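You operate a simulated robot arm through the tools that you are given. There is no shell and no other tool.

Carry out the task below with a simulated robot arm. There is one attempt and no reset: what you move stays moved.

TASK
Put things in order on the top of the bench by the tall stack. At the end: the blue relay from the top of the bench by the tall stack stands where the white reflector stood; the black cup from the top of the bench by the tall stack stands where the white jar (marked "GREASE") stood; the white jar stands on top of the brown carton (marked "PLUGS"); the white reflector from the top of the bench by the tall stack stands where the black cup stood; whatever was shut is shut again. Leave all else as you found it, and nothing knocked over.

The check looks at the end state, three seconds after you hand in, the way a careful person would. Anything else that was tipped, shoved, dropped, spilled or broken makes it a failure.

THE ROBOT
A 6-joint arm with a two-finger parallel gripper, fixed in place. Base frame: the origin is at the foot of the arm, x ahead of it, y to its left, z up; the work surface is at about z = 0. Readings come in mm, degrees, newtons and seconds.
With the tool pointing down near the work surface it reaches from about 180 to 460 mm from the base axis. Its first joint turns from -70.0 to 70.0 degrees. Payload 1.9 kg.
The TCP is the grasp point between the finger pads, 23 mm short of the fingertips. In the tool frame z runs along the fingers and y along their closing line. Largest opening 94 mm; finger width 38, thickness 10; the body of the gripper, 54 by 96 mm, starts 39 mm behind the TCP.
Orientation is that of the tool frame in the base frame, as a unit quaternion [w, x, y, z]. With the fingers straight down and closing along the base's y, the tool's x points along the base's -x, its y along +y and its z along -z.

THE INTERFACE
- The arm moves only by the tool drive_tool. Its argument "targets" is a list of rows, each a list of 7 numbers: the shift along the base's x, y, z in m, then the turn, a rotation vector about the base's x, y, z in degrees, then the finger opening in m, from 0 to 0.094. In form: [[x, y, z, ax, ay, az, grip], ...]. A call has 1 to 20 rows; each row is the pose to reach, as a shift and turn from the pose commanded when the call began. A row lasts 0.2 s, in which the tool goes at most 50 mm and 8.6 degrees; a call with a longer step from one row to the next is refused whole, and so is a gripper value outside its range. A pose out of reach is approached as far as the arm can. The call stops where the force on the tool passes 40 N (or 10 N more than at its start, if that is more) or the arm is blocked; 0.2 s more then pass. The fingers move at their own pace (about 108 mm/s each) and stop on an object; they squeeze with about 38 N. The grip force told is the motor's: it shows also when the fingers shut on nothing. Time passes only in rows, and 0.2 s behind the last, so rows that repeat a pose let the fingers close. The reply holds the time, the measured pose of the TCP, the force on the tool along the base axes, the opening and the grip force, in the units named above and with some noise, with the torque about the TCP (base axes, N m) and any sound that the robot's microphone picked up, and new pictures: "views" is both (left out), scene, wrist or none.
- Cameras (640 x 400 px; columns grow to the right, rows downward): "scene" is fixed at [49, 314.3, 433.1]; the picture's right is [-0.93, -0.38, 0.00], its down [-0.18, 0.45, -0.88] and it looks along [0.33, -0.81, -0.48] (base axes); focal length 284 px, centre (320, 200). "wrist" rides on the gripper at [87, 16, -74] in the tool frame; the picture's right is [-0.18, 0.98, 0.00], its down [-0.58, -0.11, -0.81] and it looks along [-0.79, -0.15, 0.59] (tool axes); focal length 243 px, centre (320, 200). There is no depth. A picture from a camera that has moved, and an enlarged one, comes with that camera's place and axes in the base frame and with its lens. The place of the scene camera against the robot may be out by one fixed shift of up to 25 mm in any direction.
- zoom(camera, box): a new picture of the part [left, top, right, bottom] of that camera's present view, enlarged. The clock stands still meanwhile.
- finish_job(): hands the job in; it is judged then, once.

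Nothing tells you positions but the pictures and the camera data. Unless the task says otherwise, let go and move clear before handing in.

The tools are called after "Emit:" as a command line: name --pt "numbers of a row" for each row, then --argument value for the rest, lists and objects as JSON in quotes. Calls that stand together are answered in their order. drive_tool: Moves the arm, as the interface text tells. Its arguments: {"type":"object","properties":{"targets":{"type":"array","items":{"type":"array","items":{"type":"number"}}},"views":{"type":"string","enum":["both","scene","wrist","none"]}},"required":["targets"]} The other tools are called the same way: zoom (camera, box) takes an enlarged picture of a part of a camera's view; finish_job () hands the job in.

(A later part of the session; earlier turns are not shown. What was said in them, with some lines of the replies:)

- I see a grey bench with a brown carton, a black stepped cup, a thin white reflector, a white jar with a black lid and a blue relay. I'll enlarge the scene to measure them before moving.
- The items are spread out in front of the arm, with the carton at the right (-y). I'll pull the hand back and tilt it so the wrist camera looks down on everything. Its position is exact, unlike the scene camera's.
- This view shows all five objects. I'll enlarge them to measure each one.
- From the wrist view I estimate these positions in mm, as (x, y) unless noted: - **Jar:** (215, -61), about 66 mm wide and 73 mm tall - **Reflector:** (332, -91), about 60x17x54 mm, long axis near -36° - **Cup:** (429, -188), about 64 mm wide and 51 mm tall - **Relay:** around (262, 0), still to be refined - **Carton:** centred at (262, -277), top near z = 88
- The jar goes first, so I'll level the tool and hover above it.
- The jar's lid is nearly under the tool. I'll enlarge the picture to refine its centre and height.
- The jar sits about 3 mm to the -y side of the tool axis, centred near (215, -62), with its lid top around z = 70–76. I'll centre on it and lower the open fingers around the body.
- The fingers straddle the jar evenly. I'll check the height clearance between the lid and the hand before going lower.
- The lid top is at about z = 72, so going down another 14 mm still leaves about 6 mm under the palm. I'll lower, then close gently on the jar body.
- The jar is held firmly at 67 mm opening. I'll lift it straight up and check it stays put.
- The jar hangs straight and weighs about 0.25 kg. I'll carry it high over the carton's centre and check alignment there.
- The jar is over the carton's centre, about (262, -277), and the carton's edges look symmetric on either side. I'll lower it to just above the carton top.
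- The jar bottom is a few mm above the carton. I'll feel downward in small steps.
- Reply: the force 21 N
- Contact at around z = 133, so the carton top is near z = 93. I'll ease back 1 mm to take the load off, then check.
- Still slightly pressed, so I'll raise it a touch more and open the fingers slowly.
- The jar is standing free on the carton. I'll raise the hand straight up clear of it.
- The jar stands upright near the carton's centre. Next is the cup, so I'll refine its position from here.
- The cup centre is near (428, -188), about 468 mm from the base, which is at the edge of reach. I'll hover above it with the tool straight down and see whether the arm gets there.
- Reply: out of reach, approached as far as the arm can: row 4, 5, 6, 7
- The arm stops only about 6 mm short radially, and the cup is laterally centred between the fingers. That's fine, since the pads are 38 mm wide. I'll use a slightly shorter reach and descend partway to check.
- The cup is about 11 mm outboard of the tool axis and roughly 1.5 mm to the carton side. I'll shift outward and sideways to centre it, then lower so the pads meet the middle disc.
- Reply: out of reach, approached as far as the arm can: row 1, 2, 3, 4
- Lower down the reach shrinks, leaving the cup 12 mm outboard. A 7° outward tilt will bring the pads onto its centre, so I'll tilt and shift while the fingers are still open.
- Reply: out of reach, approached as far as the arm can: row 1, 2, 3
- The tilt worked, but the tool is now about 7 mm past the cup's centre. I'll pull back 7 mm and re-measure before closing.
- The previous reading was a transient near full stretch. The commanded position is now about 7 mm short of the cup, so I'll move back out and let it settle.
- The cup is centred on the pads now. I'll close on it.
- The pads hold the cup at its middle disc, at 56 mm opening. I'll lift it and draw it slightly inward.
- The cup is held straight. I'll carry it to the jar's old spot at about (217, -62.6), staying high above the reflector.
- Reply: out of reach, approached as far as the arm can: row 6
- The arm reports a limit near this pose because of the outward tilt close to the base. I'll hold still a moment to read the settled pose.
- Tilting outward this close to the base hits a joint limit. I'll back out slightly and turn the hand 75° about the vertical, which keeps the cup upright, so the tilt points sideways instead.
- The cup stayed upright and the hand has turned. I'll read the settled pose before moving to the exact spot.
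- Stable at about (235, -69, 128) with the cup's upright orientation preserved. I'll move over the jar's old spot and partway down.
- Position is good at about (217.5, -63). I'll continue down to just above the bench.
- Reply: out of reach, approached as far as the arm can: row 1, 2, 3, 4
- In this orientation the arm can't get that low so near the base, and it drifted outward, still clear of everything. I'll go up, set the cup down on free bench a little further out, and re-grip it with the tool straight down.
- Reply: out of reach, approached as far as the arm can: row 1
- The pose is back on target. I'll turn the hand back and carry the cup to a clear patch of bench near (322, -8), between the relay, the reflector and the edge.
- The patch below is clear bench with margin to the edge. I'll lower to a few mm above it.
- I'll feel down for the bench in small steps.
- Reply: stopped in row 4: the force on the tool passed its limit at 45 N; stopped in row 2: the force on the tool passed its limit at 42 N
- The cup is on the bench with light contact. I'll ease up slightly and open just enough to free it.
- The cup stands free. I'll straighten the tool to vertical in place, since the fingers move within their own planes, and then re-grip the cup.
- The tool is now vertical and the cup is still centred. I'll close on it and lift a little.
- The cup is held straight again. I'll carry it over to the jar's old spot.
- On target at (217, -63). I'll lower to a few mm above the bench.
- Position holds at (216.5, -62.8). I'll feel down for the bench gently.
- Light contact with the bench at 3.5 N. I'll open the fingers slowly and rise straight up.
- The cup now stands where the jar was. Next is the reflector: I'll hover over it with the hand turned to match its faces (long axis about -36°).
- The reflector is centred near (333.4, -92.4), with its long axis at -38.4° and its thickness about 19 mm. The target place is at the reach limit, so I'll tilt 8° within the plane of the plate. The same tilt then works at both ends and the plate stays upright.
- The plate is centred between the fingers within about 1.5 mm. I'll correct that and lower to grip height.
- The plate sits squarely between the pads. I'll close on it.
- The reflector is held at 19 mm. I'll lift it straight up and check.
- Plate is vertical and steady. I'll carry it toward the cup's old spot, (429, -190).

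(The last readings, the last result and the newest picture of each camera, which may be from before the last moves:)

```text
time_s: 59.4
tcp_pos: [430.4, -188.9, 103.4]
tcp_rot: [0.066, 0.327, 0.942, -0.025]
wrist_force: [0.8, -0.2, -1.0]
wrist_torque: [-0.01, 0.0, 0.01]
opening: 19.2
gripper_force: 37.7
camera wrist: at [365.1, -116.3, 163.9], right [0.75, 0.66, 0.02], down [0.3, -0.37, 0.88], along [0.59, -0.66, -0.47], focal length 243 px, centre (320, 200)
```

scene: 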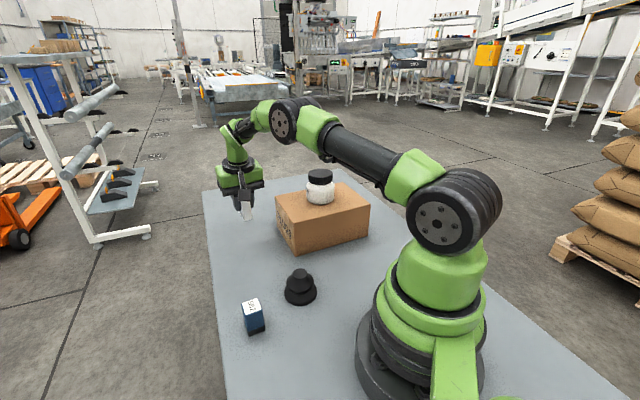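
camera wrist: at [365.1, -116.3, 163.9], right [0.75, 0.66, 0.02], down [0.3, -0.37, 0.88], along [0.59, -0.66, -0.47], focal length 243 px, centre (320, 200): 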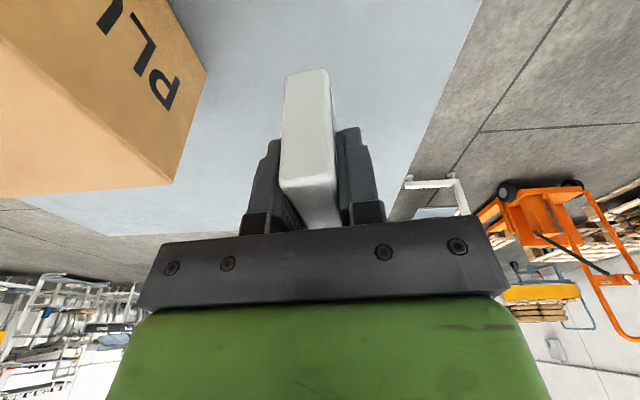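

Within reach and on target. I'll lower it to a few mm above the bench.

Emit:
drive_tool --pt "0 0 -0.015 0 0 0 0.01" --pt "0 0 -0.03 0 0 0 0.01" --pt "0 0 -0.045 0 0 0 0.01" --pt "0 0 -0.055 0 0 0 0.01" --pt "0 0 -0.055 0 0 0 0.01" --pt "0 0 -0.055 0 0 0 0.01" --views "both"

```text
time_s: 60.8
tcp_pos: [429.9, -186.0, 46.1]
tcp_rot: [0.066, 0.327, 0.942, -0.025]
wrist_force: [-0.6, 0.1, 0.4]
wrist_torque: [-0.02, 0.0, 0.05]
opening: 19.5
gripper_force: 37.6
camera wrist: at [364.5, -114.4, 107.6], right [0.75, 0.66, 0.02], down [0.3, -0.37, 0.88], along [0.59, -0.66, -0.47], focal length 243 px, centre (320, 200)
```

scene: 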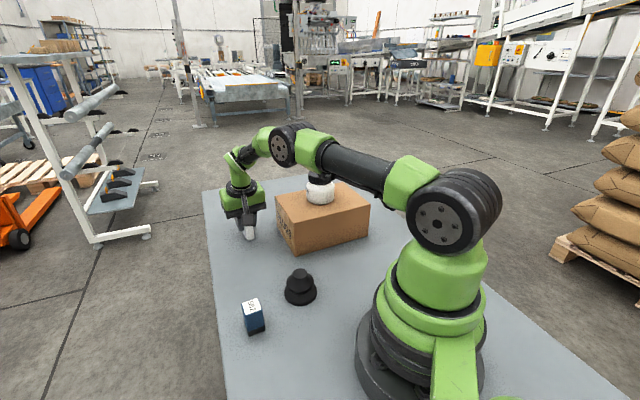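
wrist: 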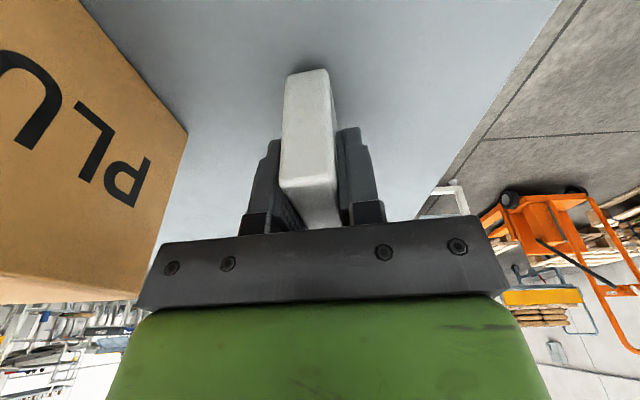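

Emit:
drive_tool --pt "0 0 0 0 0 0 0.01" --pt "0 0 0 0 0 0 0.01" --views "none"

Emit:
drive_tool --pt "0 0 0 0 0 0 0.01" --views "none"

```text
time_s: 61.4
tcp_pos: [430.9, -186.7, 46.1]
tcp_rot: [0.066, 0.328, 0.942, -0.024]
wrist_force: [0.6, 0.4, -0.4]
wrist_torque: [0.0, -0.02, 0.02]
opening: 19.2
gripper_force: 38.0
```

```text
time_s: 61.8
tcp_pos: [429.9, -187.0, 46.5]
tcp_rot: [0.066, 0.327, 0.943, -0.025]
wrist_force: [-0.2, -0.5, -0.2]
wrist_torque: [-0.04, 0.03, 0.02]
opening: 19.2
gripper_force: 38.3
```

The settled reading is (430.2, -186.6), so I'll nudge about 3 mm in -y to match the cup's old centre, then feel down.

Emit:
drive_tool --pt "-0.0004 -0.0017 0 0 0 0 0.01" --pt "-0.0007 -0.0034 0 0 0 0 0.01" --pt "-0.0007 -0.0034 -0.0015 0 0 0 0.01" --pt "-0.0007 -0.0034 -0.003 0 0 0 0.01" --pt "-0.0007 -0.0034 -0.003 0 0 0 0.01" --views "wrist"

Emit:
drive_tool --pt "0 0 -0.001 0 0 0 0.01" --pt "0 0 -0.001 0 0 0 0.01" --views "none"

```text
time_s: 63.0
tcp_pos: [429.0, -191.9, 43.8]
tcp_rot: [0.066, 0.328, 0.942, -0.025]
wrist_force: [0.0, -0.1, -0.4]
wrist_torque: [-0.05, 0.0, 0.01]
opening: 19.6
gripper_force: 37.7
camera wrist: at [364.3, -119.0, 104.8], right [0.75, 0.66, 0.02], down [0.3, -0.37, 0.88], along [0.59, -0.66, -0.47], focal length 243 px, centre (320, 200)
```

wrist: 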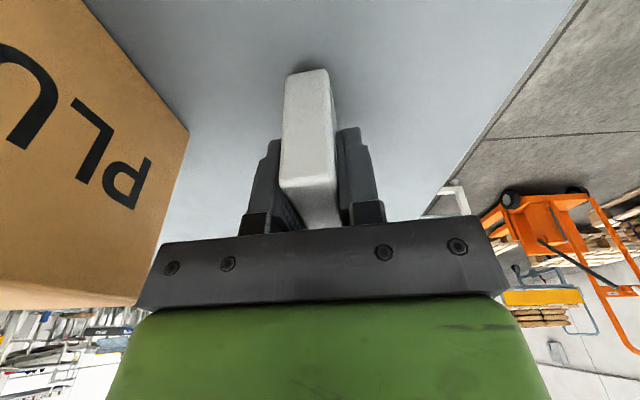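

```text
time_s: 63.6
tcp_pos: [430.0, -191.3, 43.0]
tcp_rot: [0.066, 0.327, 0.942, -0.024]
wrist_force: [-0.2, -0.2, -0.4]
wrist_torque: [0.0, 0.0, 0.02]
opening: 19.4
gripper_force: 38.2
```

Emit:
drive_tool --pt "0 0.001 -0.0005 0 0 0 0.01" --pt "0 0.001 -0.001 0 0 0 0.01" --views "none"

Emit:
drive_tool --pt "0 0 -0.0005 0 0 0 0.01" --pt "0 0 -0.001 0 0 0 0.01" --views "none"

```text
time_s: 64.2
tcp_pos: [429.2, -189.4, 42.4]
tcp_rot: [0.067, 0.327, 0.942, -0.025]
wrist_force: [-0.7, 1.4, 0.4]
wrist_torque: [0.04, 0.01, -0.02]
opening: 19.2
gripper_force: 37.4
```

```text
time_s: 64.8
tcp_pos: [430.3, -191.1, 41.5]
tcp_rot: [0.066, 0.328, 0.942, -0.025]
wrist_force: [-1.1, 1.2, 2.0]
wrist_torque: [0.06, 0.05, 0.0]
opening: 19.2
gripper_force: 38.4
```

Emit:
drive_tool --pt "0 0 -0.0005 0 0 0 0.01" --pt "0 0 -0.0005 0 0 0 0.01" --views "none"

```text
time_s: 65.4
tcp_pos: [430.2, -192.2, 41.0]
tcp_rot: [0.066, 0.327, 0.942, -0.025]
wrist_force: [-3.8, 1.7, 13.3]
wrist_torque: [0.25, 0.26, 0.0]
opening: 19.4
gripper_force: 38.1
```

The plate's base is on the bench. I'll relax the press slightly and open the fingers slowly.

Emit:
drive_tool --pt "0 0 0.0004 0 0 0 0.015" --pt "0 0 0.0004 0 0 0 0.0195" --pt "0 0 0.0004 0 0 0 0.0215" --pt "0 0 0.0004 0 0 0 0.025" --pt "0 0 0.0004 0 0 0 0.032" --pt "0 0 0.0004 0 0 0 0.042" --pt "0 0 0.0004 0 0 0 0.042" --views "both"

Emit:
zoom --camera "wrist" --box '[220, 30, 420, 240]'

```text
time_s: 67.0
tcp_pos: [432.1, -190.9, 40.2]
tcp_rot: [0.067, 0.327, 0.942, -0.024]
wrist_force: [0.5, -0.1, -0.6]
wrist_torque: [0.01, 0.03, 0.03]
opening: 41.8
gripper_force: 0.0
camera wrist: at [365.5, -118.7, 101.8], right [0.75, 0.66, 0.02], down [0.3, -0.37, 0.88], along [0.59, -0.66, -0.47], focal length 243 px, centre (320, 200)
```

scene: 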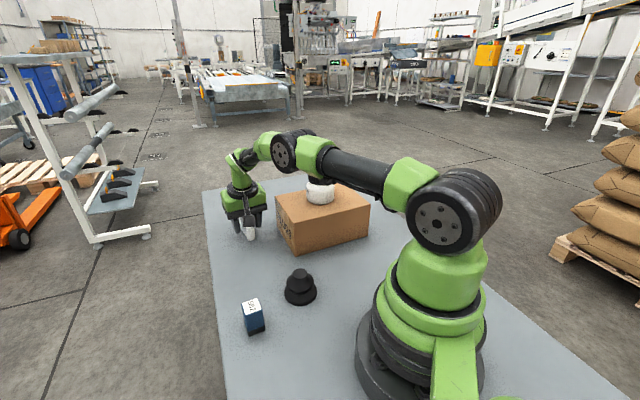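
wrist: 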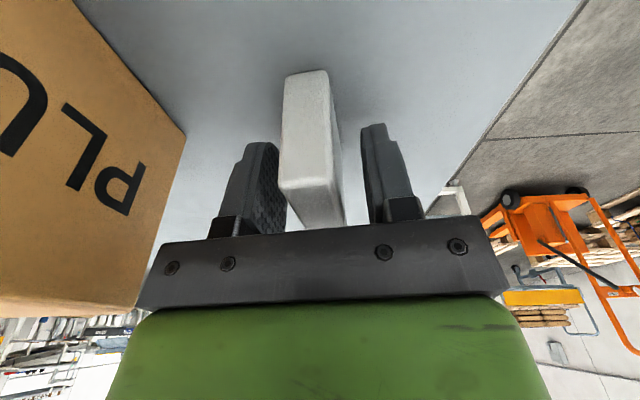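

```text
1.90 times, centred on (320, 135) of wrist
camera zoom: at [365.5, -118.7, 101.8], right [0.75, 0.66, 0.02], down [0.3, -0.37, 0.88], along [0.59, -0.66, -0.47], focal length 462 px, centre (320, 324)
```

zoom: 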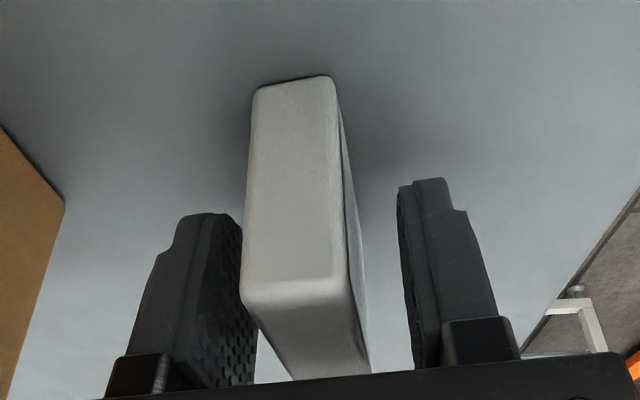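

The reflector stands upright on its own. I'll withdraw along the tool axis, in the plane of the plate, then rise.

Emit:
drive_tool --pt "-0.0011 0.0009 0.008 0 0 0 0.042" --pt "-0.0022 0.0017 0.018 0 0 0 0.042" --pt "-0.0036 0.0028 0.03 0 0 0 0.042" --pt "-0.0052 0.0041 0.045 0 0 0 0.042" --pt "-0.007 0.0056 0.06 0 0 0 0.042" --pt "-0.012 0.0085 0.075 0 0 0 0.042" --pt "-0.025 0.014 0.09 0 0 0 0.042" --pt "-0.025 0.014 0.09 0 0 0 0.042" --views "both"

Emit:
zoom --camera "scene" --box '[200, 160, 390, 350]'

```text
time_s: 68.8
tcp_pos: [404.0, -177.3, 129.9]
tcp_rot: [0.065, 0.328, 0.942, -0.025]
wrist_force: [-0.1, -0.8, 0.4]
wrist_torque: [-0.01, -0.03, 0.0]
opening: 42.2
gripper_force: 0.1
camera wrist: at [339.4, -104.8, 191.1], right [0.75, 0.66, 0.02], down [0.3, -0.37, 0.88], along [0.59, -0.66, -0.47], focal length 243 px, centre (320, 200)
```

scene: 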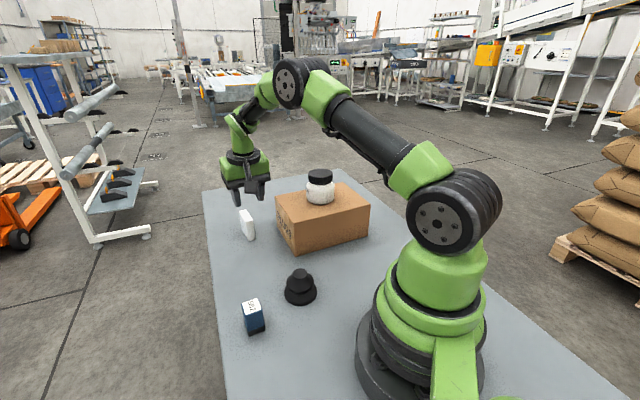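
wrist: 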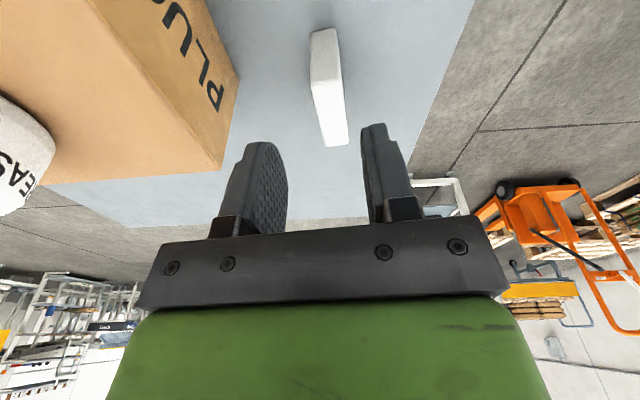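

```text
2.11 times, centred on (295, 255) of scene
camera zoom: at [49.0, 314.3, 433.1], right [-0.93, -0.38, 0.0], down [-0.18, 0.45, -0.88], along [0.33, -0.81, -0.48], focal length 598 px, centre (373, 84)
```

zoom: 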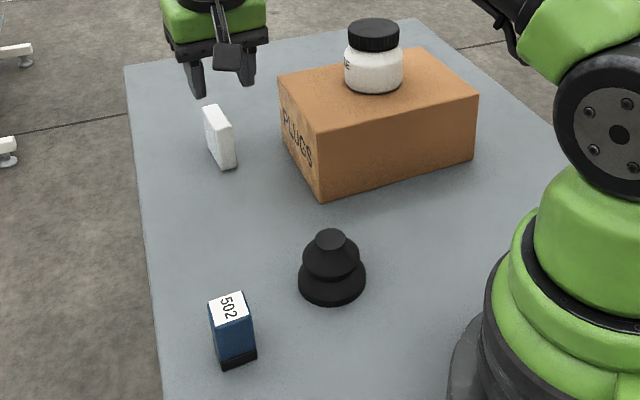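

The reflector now stands at the cup's old place. The relay is last, so I'll straighten the tool and move high over it for a close look.

Emit:
drive_tool --pt "-0.012 0.018 0.02 2.6 3.05 0 0.06" --pt "-0.034 0.05 0.045 5.15 6.09 0 0.07" --pt "-0.058 0.084 0.05 5.15 6.09 0 0.07" --pt "-0.082 0.119 0.05 5.15 6.09 0 0.07" --pt "-0.106 0.154 0.05 5.15 6.09 0 0.07" --pt "-0.13 0.189 0.05 5.15 6.09 0 0.07" --pt "-0.146 0.212 0.05 5.15 6.09 0 0.07" --pt "-0.146 0.212 0.05 5.15 6.09 0 0.07" --pt "-0.146 0.212 0.05 5.15 6.09 0 0.07" --views "both"

Emit:
zoom --camera "wrist" --box '[240, 0, 400, 150]'

```text
time_s: 70.8
tcp_pos: [263.3, 35.2, 184.6]
tcp_rot: [0.001, 0.329, 0.944, 0.0]
wrist_force: [0.6, 0.7, 0.6]
wrist_torque: [0.02, 0.02, -0.01]
opening: 70.1
gripper_force: 0.1
camera wrist: at [204.6, 101.3, 259.2], right [0.75, 0.66, 0.0], down [0.39, -0.45, 0.81], along [0.53, -0.61, -0.59], focal length 243 px, centre (320, 200)
```

scene: 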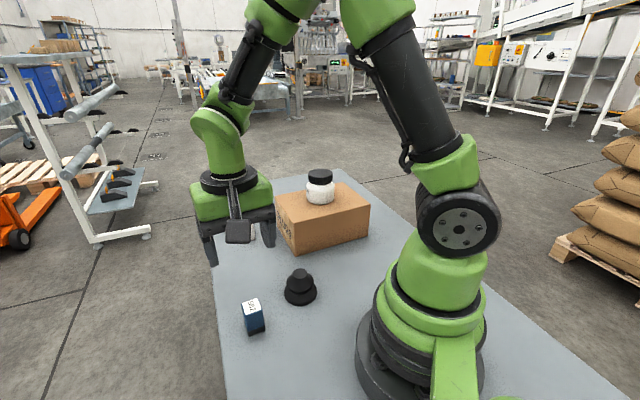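
wrist: 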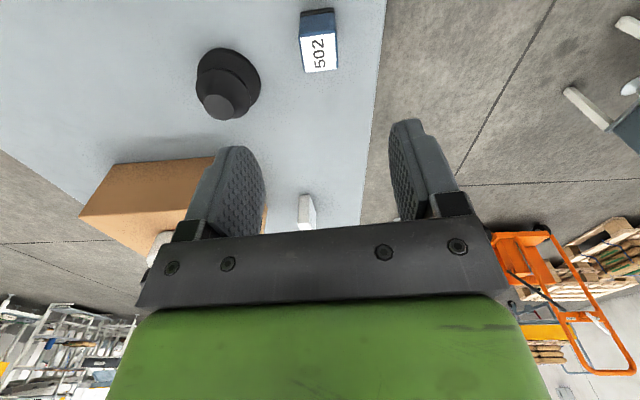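

```text
2.67 times, centred on (320, 75) of wrist
camera zoom: at [204.6, 101.3, 259.2], right [0.75, 0.66, 0.0], down [0.39, -0.45, 0.81], along [0.53, -0.61, -0.59], focal length 647 px, centre (320, 533)
```

zoom: 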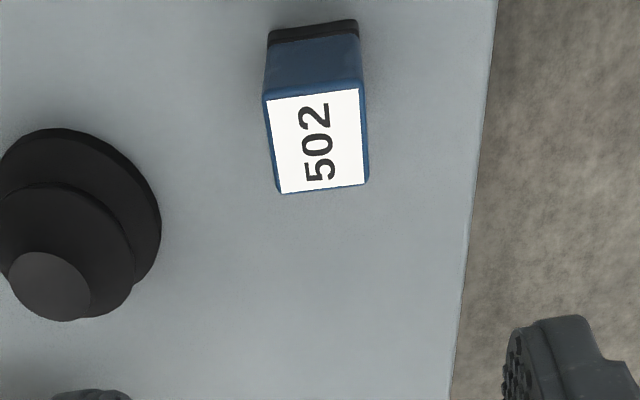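

The relay is centred near (259.8, 36.8), about 28x27 mm and 54 mm tall, with sides at -42.5° and 47.5°. I'll align to it and lower partway.

Emit:
drive_tool --pt "-0.0018 0.0008 -0.03 0 0 -2 0.06" --pt "-0.0035 0.0016 -0.06 0 0 -4.1 0.06" --pt "-0.0035 0.0016 -0.085 0 0 -4.1 0.06" --pt "-0.0035 0.0016 -0.1 0 0 -4.1 0.06" --pt "-0.0035 0.0016 -0.1 0 0 -4.1 0.06" --pt "-0.0035 0.0016 -0.1 0 0 -4.1 0.06" --views "both"

Emit:
zoom --camera "wrist" --box '[220, 0, 420, 160]'

```text
time_s: 72.2
tcp_pos: [257.4, 35.2, 82.0]
tcp_rot: [0.001, 0.361, 0.932, 0.0]
wrist_force: [0.5, 0.2, -0.4]
wrist_torque: [-0.01, -0.02, 0.0]
opening: 59.8
gripper_force: 0.1
camera wrist: at [202.9, 105.1, 156.3], right [0.8, 0.6, 0.0], down [0.35, -0.47, 0.81], along [0.49, -0.65, -0.59], focal length 243 px, centre (320, 200)
```

scene: 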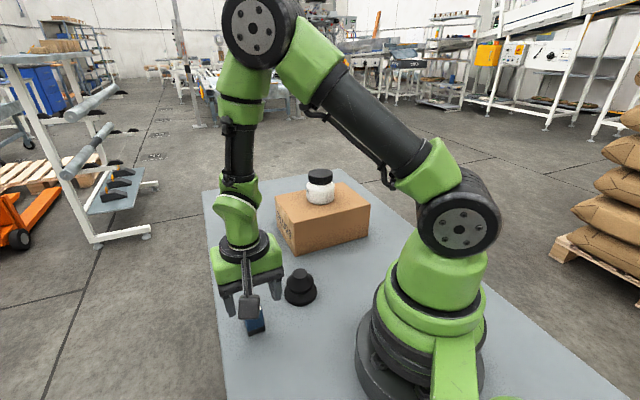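
wrist: 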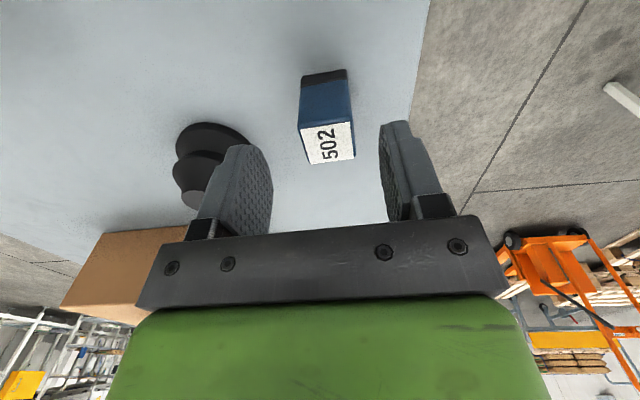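

```text
2.50 times, centred on (320, 80) of wrist
camera zoom: at [202.9, 105.1, 156.3], right [0.8, 0.6, 0.0], down [0.35, -0.47, 0.81], along [0.49, -0.65, -0.59], focal length 606 px, centre (320, 500)
```

zoom: 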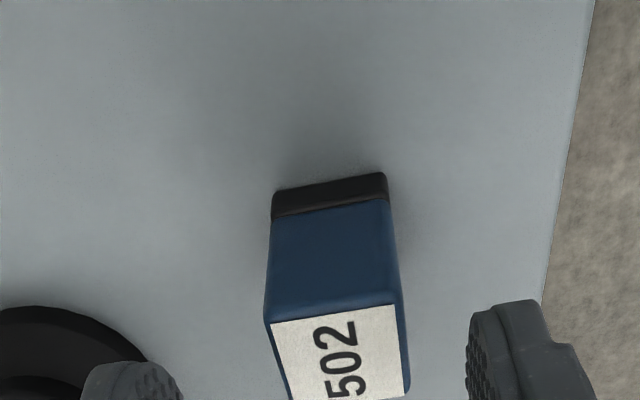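

The relay is about 4 mm off toward one finger. I'll correct that and lower to grip height.

Emit:
drive_tool --pt "0.0033 0.0025 0 0 0 0 0.06" --pt "0.0033 0.0025 -0.015 0 0 0 0.06" --pt "0.0033 0.0025 -0.03 0 0 0 0.055" --pt "0.0033 0.0025 -0.043 0 0 0 0.05" --pt "0.0033 0.0025 -0.043 0 0 0 0.045" --pt "0.0033 0.0025 -0.043 0 0 0 0.045" --views "both"

Emit:
zoom --camera "wrist" --box '[220, 40, 420, 240]'

```text
time_s: 73.6
tcp_pos: [259.2, 40.8, 38.2]
tcp_rot: [0.001, 0.363, 0.932, 0.0]
wrist_force: [0.2, 0.8, 0.2]
wrist_torque: [0.01, -0.01, 0.02]
opening: 45.1
gripper_force: 0.0
camera wrist: at [206.4, 110.6, 112.3], right [0.8, 0.6, 0.0], down [0.35, -0.47, 0.81], along [0.49, -0.64, -0.59], focal length 243 px, centre (320, 200)
```

scene: 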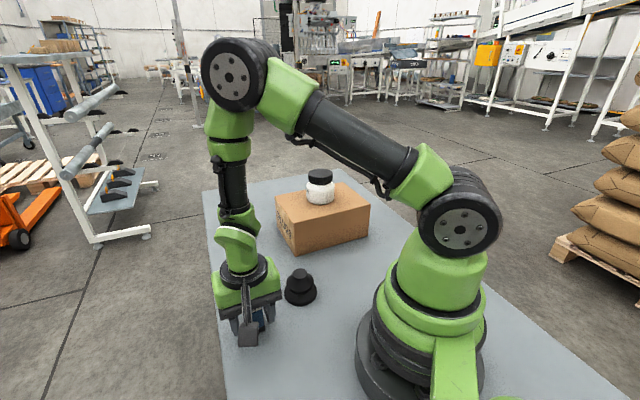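
wrist: 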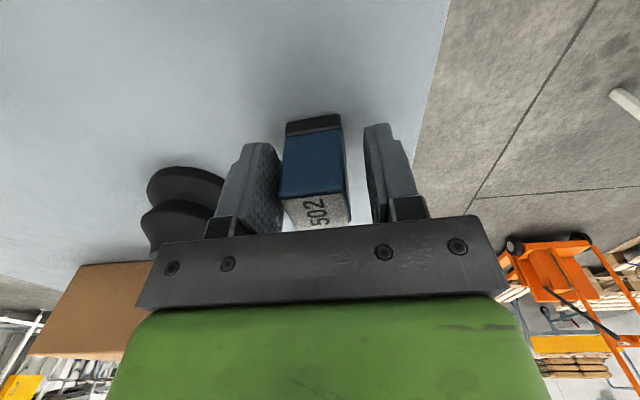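

```text
2.00 times, centred on (320, 140) of wrist
camera zoom: at [206.4, 110.6, 112.3], right [0.8, 0.6, 0.0], down [0.35, -0.47, 0.81], along [0.49, -0.64, -0.59], focal length 485 px, centre (320, 320)
```

zoom: 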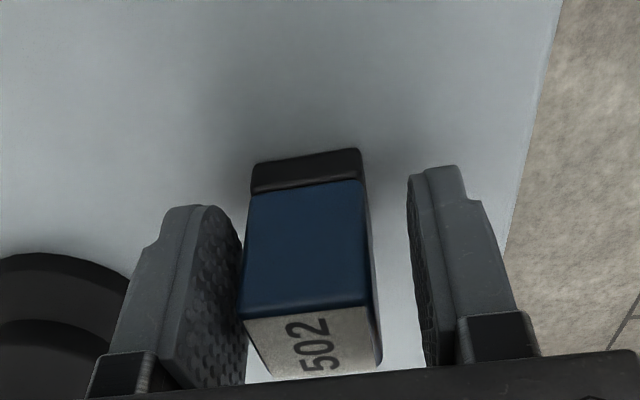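

The relay is centred within about 1 mm. I'll close and lift.

Emit:
drive_tool --pt "0 0 0 0 0 0 0.035" --pt "0 0 0 0 0 0 0.028" --pt "0 0 0 0 0 0 0.015" --pt "0 0 0 0 0 0 0.015" --pt "0 0 0 0 0 0 0.015" --views "none"

Emit:
drive_tool --pt "0 0 0.004 0 0 0 0.015" --pt "0 0 0.015 0 0 0 0.015" --pt "0 0 0.04 0 0 0 0.015" --pt "0 0 0.07 0 0 0 0.015" --pt "0 0 0.09 0 0 0 0.015" --pt "0 0 0.09 0 0 0 0.015" --views "both"

```text
time_s: 74.8
tcp_pos: [258.9, 40.3, 39.2]
tcp_rot: [0.0, 0.362, 0.932, -0.001]
wrist_force: [-0.5, 0.3, 0.1]
wrist_torque: [0.0, 0.0, 0.0]
opening: 29.5
gripper_force: 38.2
```

```text
time_s: 76.2
tcp_pos: [259.0, 40.0, 129.0]
tcp_rot: [0.001, 0.363, 0.932, -0.001]
wrist_force: [-0.3, -0.8, -1.2]
wrist_torque: [-0.02, -0.04, 0.04]
opening: 29.4
gripper_force: 37.7
camera wrist: at [206.5, 110.4, 202.2], right [0.8, 0.6, 0.0], down [0.35, -0.47, 0.81], along [0.49, -0.65, -0.59], focal length 243 px, centre (320, 200)
```

scene: 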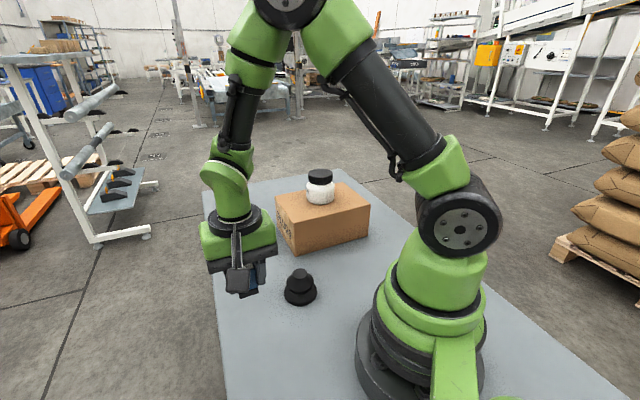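
wrist: 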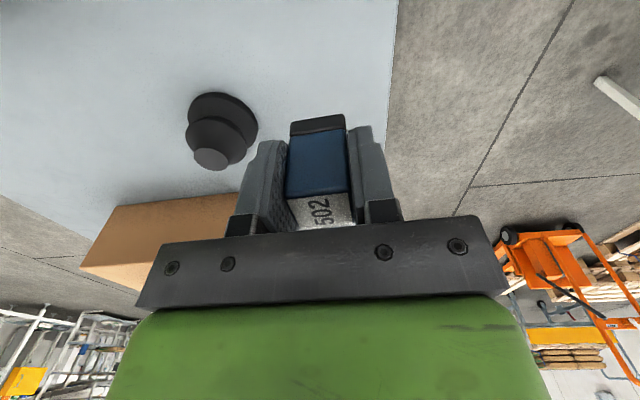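

The relay is held upright. I'll carry it to the reflector's old spot at (332.8, -92.3).

Emit:
drive_tool --pt "0.01 -0.018 0 0 0 0 0.015" --pt "0.026 -0.046 0 0 0 0 0.015" --pt "0.042 -0.075 0 0 0 0 0.015" --pt "0.058 -0.104 0 0 0 0 0.015" --pt "0.07 -0.126 -0.01 0 0 0 0.015" --pt "0.0738 -0.1325 -0.03 0 0 0 0.015" --pt "0.0738 -0.1325 -0.05 0 0 0 0.015" --pt "0.0738 -0.1325 -0.05 0 0 0 0.015" --pt "0.0738 -0.1325 -0.05 0 0 0 0.015" --views "both"

Emit:
drive_tool --pt "0 0 0 0 0 0 0.015" --views "none"

Emit:
drive_tool --pt "0 0 0 0 0 0 0.015" --views "none"

```text
time_s: 78.2
tcp_pos: [332.4, -93.6, 79.8]
tcp_rot: [0.001, 0.362, 0.932, 0.0]
wrist_force: [-0.5, -0.7, -0.9]
wrist_torque: [-0.01, -0.01, 0.01]
opening: 29.4
gripper_force: 38.4
camera wrist: at [280.3, -23.8, 153.2], right [0.8, 0.6, 0.0], down [0.35, -0.47, 0.81], along [0.49, -0.64, -0.59], focal length 243 px, centre (320, 200)
```

scene: 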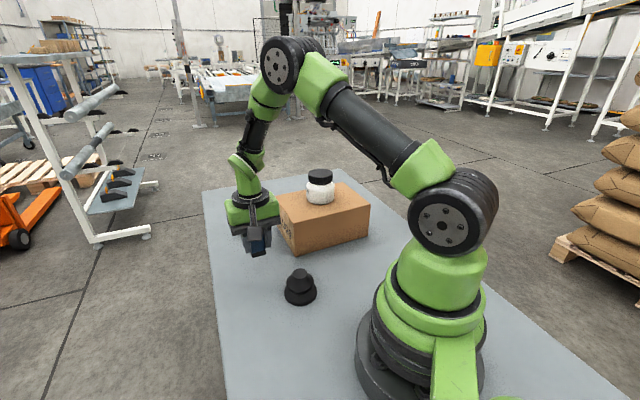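
wrist: 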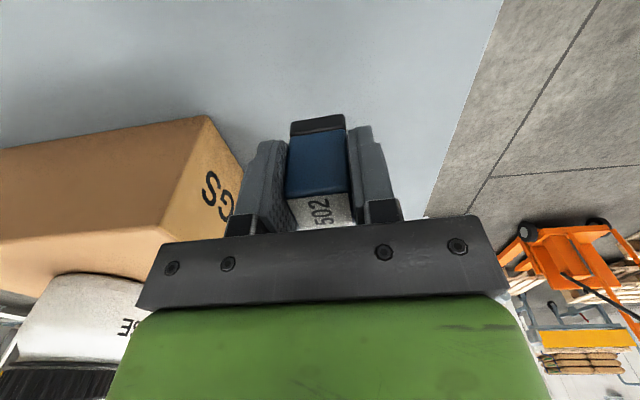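

```text
time_s: 78.6
tcp_pos: [331.6, -93.8, 79.6]
tcp_rot: [0.001, 0.361, 0.932, -0.001]
wrist_force: [-0.2, -0.5, -0.6]
wrist_torque: [0.01, -0.01, 0.03]
opening: 29.4
gripper_force: 38.3
```

```text
time_s: 79.0
tcp_pos: [333.2, -94.6, 78.7]
tcp_rot: [0.001, 0.362, 0.932, 0.0]
wrist_force: [0.8, 0.4, -1.1]
wrist_torque: [-0.01, -0.03, 0.01]
opening: 29.4
gripper_force: 37.7
```

I'll correct 1.7 mm in y and lower to just above the bench.

Emit:
drive_tool --pt "0.0004 0.0017 -0.012 0 0 0 0.015" --pt "0.0004 0.0017 -0.024 0 0 0 0.015" --pt "0.0004 0.0017 -0.033 0 0 0 0.015" --pt "0.0004 0.0017 -0.037 0 0 0 0.015" --pt "0.0004 0.0017 -0.037 0 0 0 0.015" --views "both"

Emit:
drive_tool --pt "0 0 -0.001 0 0 0 0.015" --pt "0 0 -0.002 0 0 0 0.015" --views "none"

Emit:
drive_tool --pt "0 0 -0.0005 0 0 0 0.015" --pt "0 0 -0.001 0 0 0 0.015" --views "none"

```text
time_s: 80.2
tcp_pos: [334.9, -92.3, 42.4]
tcp_rot: [0.001, 0.363, 0.932, 0.0]
wrist_force: [0.7, 0.1, -0.8]
wrist_torque: [0.0, -0.01, -0.01]
opening: 29.4
gripper_force: 38.2
camera wrist: at [281.3, -22.0, 115.3], right [0.8, 0.6, 0.0], down [0.35, -0.47, 0.81], along [0.49, -0.65, -0.59], focal length 243 px, centre (320, 200)
```

scene: 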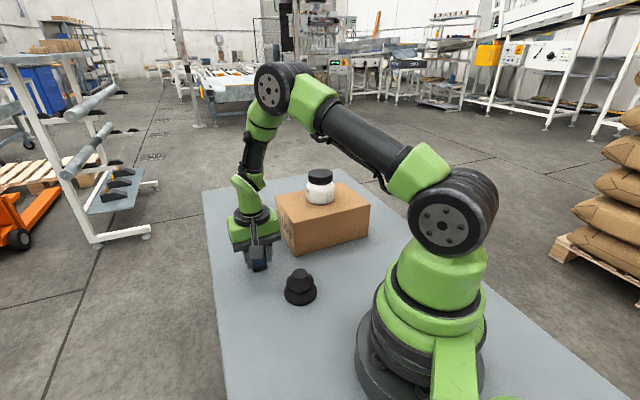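
wrist: 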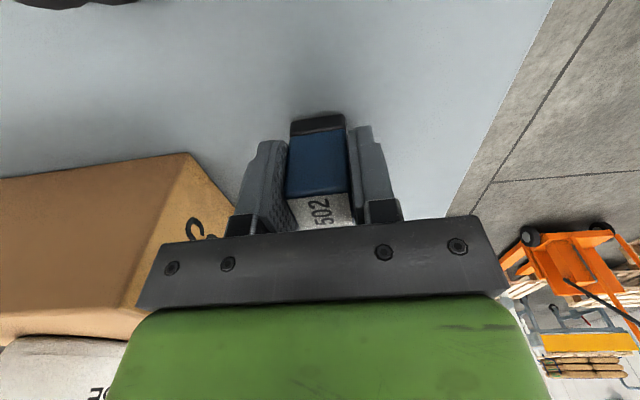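

```text
time_s: 80.8
tcp_pos: [333.9, -92.5, 40.6]
tcp_rot: [0.001, 0.362, 0.932, -0.001]
wrist_force: [-0.9, 0.4, -0.4]
wrist_torque: [-0.01, 0.01, 0.0]
opening: 29.7
gripper_force: 37.5
```

```text
time_s: 81.4
tcp_pos: [332.6, -92.7, 38.6]
tcp_rot: [0.001, 0.362, 0.932, 0.0]
wrist_force: [-8.0, 1.5, 28.8]
wrist_torque: [-0.01, 0.26, 0.0]
opening: 29.3
gripper_force: 38.1
```

Contact made. I'll back off half a millimetre and check the load before opening.

Emit:
drive_tool --pt "0 0 0.0005 0 0 0 0.015" --pt "0 0 0.0005 0 0 0 0.015" --views "none"

```text
time_s: 82.0
tcp_pos: [333.2, -92.4, 37.8]
tcp_rot: [0.001, 0.362, 0.932, 0.0]
wrist_force: [-1.6, 7.2, 16.5]
wrist_torque: [0.2, 0.03, -0.04]
opening: 29.5
gripper_force: 37.9
```

Emit:
drive_tool --pt "0 0 0.0006 0 0 0 0.015" --pt "0 0 0.0006 0 0 0 0.015" --views "none"

```text
time_s: 82.6
tcp_pos: [332.0, -92.9, 39.3]
tcp_rot: [-0.001, 0.363, 0.932, 0.0]
wrist_force: [-0.7, 0.6, -0.3]
wrist_torque: [0.03, 0.0, -0.01]
opening: 29.4
gripper_force: 37.8
```

The load is essentially zero, with the relay just resting on the bench. I'll open slowly and rise.

Emit:
drive_tool --pt "0 0 0 0 0 0 0.025" --pt "0 0 0 0 0 0 0.0298" --pt "0 0 0 0 0 0 0.032" --pt "0 0 0 0 0 0 0.038" --pt "0 0 0 0 0 0 0.05" --pt "0 0 0 0 0 0 0.05" --pt "0 0 0.012 0 0 0 0.05" --pt "0 0 0.03 0 0 0 0.05" --pt "0 0 0.06 0 0 0 0.05" --pt "0 0 0.1 0 0 0 0.05" --pt "0 0 0.14 0 0 0 0.05" --pt "0 0 0.14 0 0 0 0.05" --views "both"

Emit:
zoom --camera "wrist" --box '[220, 0, 420, 150]'

Emit:
zoom --camera "scene" --box '[200, 150, 390, 330]'

```text
time_s: 85.2
tcp_pos: [331.2, -91.9, 181.8]
tcp_rot: [0.001, 0.362, 0.932, 0.0]
wrist_force: [1.2, 0.4, -0.2]
wrist_torque: [0.05, -0.02, -0.02]
opening: 49.9
gripper_force: 0.2
camera wrist: at [278.9, -21.1, 254.6], right [0.8, 0.6, 0.0], down [0.35, -0.47, 0.81], along [0.49, -0.64, -0.59], focal length 243 px, centre (320, 200)
```

scene: 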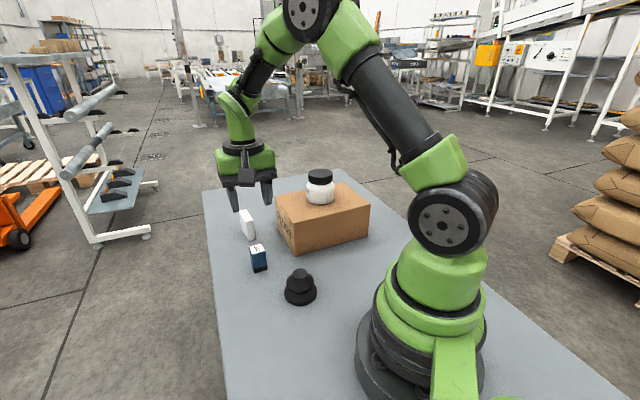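
wrist: 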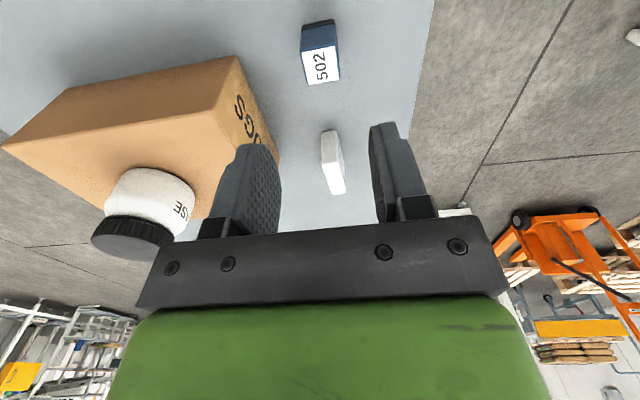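

```text
2.67 times, centred on (320, 75) of wrist
camera zoom: at [278.9, -21.1, 254.6], right [0.8, 0.6, 0.0], down [0.35, -0.47, 0.81], along [0.49, -0.64, -0.59], focal length 647 px, centre (320, 533)
```

zoom: 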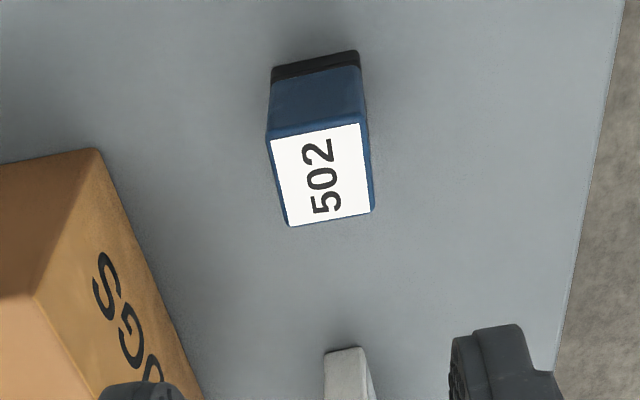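

```text
2.22 times, centred on (295, 240) of scene
camera zoom: at [49.0, 314.3, 433.1], right [-0.93, -0.38, 0.0], down [-0.18, 0.45, -0.88], along [0.33, -0.81, -0.48], focal length 632 px, centre (376, 111)
```

zoom: 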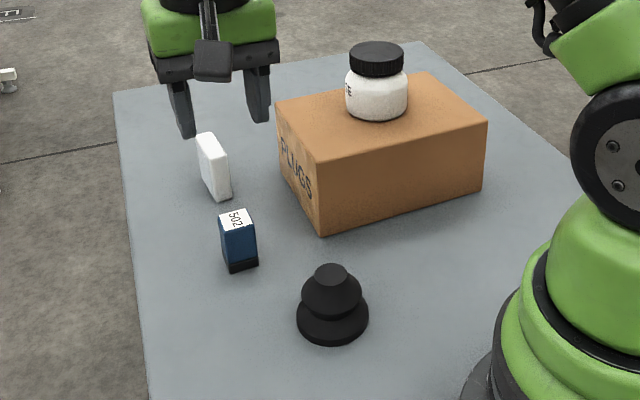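

All four objects look to be in place and upright, and the carton hasn't moved. I'll raise the arm well clear and take a last look.

Emit:
drive_tool --pt "0 0 0.04 0 0 4 0.06" --pt "-0.005 -0.003 0.08 0 0 12 0.08" --pt "-0.012 -0.006 0.11 0 0 20 0.09" --pt "-0.02 -0.01 0.125 0 0 28 0.09" --pt "-0.02 -0.01 0.125 0 0 36 0.09" --pt "-0.02 -0.01 0.125 0 0 42 0.09" --pt "-0.02 -0.01 0.125 0 0 42 0.09" --views "both"

Emit:
zoom --camera "scene" --box '[200, 150, 390, 330]'

Emit:
zoom --camera "wrist" --box '[120, 0, 480, 220]'

```text
time_s: 86.8
tcp_pos: [312.9, -101.8, 303.1]
tcp_rot: [0.001, 0.004, 1.0, 0.0]
wrist_force: [-0.6, 0.3, -0.1]
wrist_torque: [0.01, 0.0, 0.01]
opening: 89.8
gripper_force: 0.0
camera wrist: at [226.6, -85.5, 377.4], right [0.19, 0.98, 0.0], down [0.58, -0.11, 0.81], along [0.79, -0.15, -0.59], focal length 243 px, centre (320, 200)
```

scene: 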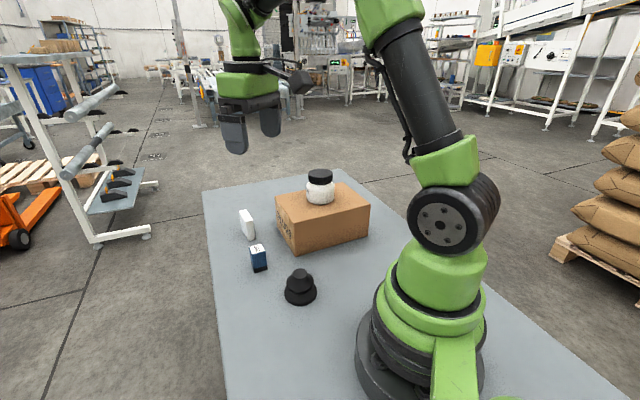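
wrist: 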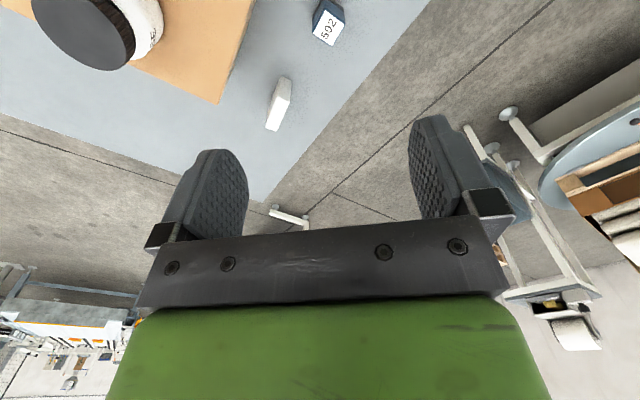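

```text
2.22 times, centred on (295, 240) of scene
camera zoom: at [49.0, 314.3, 433.1], right [-0.93, -0.38, 0.0], down [-0.18, 0.45, -0.88], along [0.33, -0.81, -0.48], focal length 632 px, centre (376, 111)
```

zoom: 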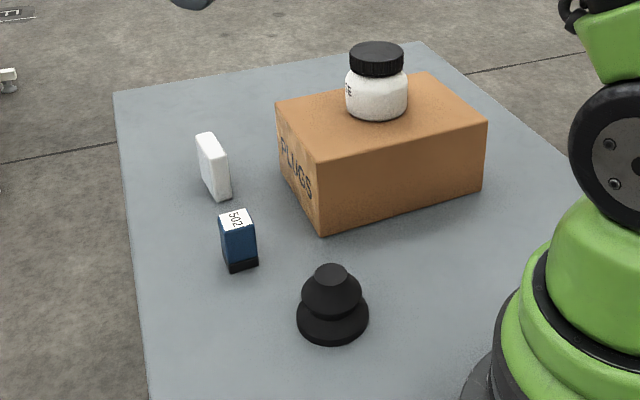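

```text
1.78 times, centred on (300, 110) of wrist
camera zoom: at [226.6, -85.5, 377.4], right [0.19, 0.98, 0.0], down [0.58, -0.11, 0.81], along [0.79, -0.15, -0.59], focal length 431 px, centre (356, 360)
```

zoom: 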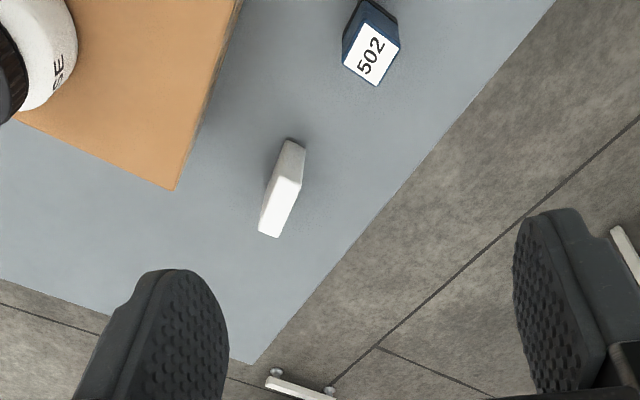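

Everything looks as the task asks:
- **Jar:** on the carton
- **Cup:** where the jar stood
- **Reflector:** where the cup stood
- **Relay:** where the reflector stood

All four are upright, the jar's lid is on, the carton hasn't moved and the arm is clear, so I'm handing in.

Emit:
finish_job

```text
The job is handed in.
```

I've handed the job in with all four objects moved. In the last pictures they were upright, and the arm had let go and was well clear of them.

| Object | Where it stands now | How close |
|---|---|---|
| White jar ("GREASE") | On top of the carton, near its centre | Lid still on |
| Black cup | Where the jar stood | Within about 2 mm |
| White reflector | Where the cup stood, turned the same way as before | Within about 2–3 mm |
| Blue relay | Where the reflector stood | Within about 1–2 mm |

These distances come from the arm's own readings and the camera views, which carry about 1–2 mm of noise.

- **Cup set down once on the way:** The cup's spot was at the edge of the arm's reach, so I picked it up with the hand tilted. The arm could not hold that tilt close to its base. I stood the cup on clear bench for a moment, picked it up again with the hand vertical, and then placed it.
- **Carton:** It has not visibly moved, and I opened nothing.
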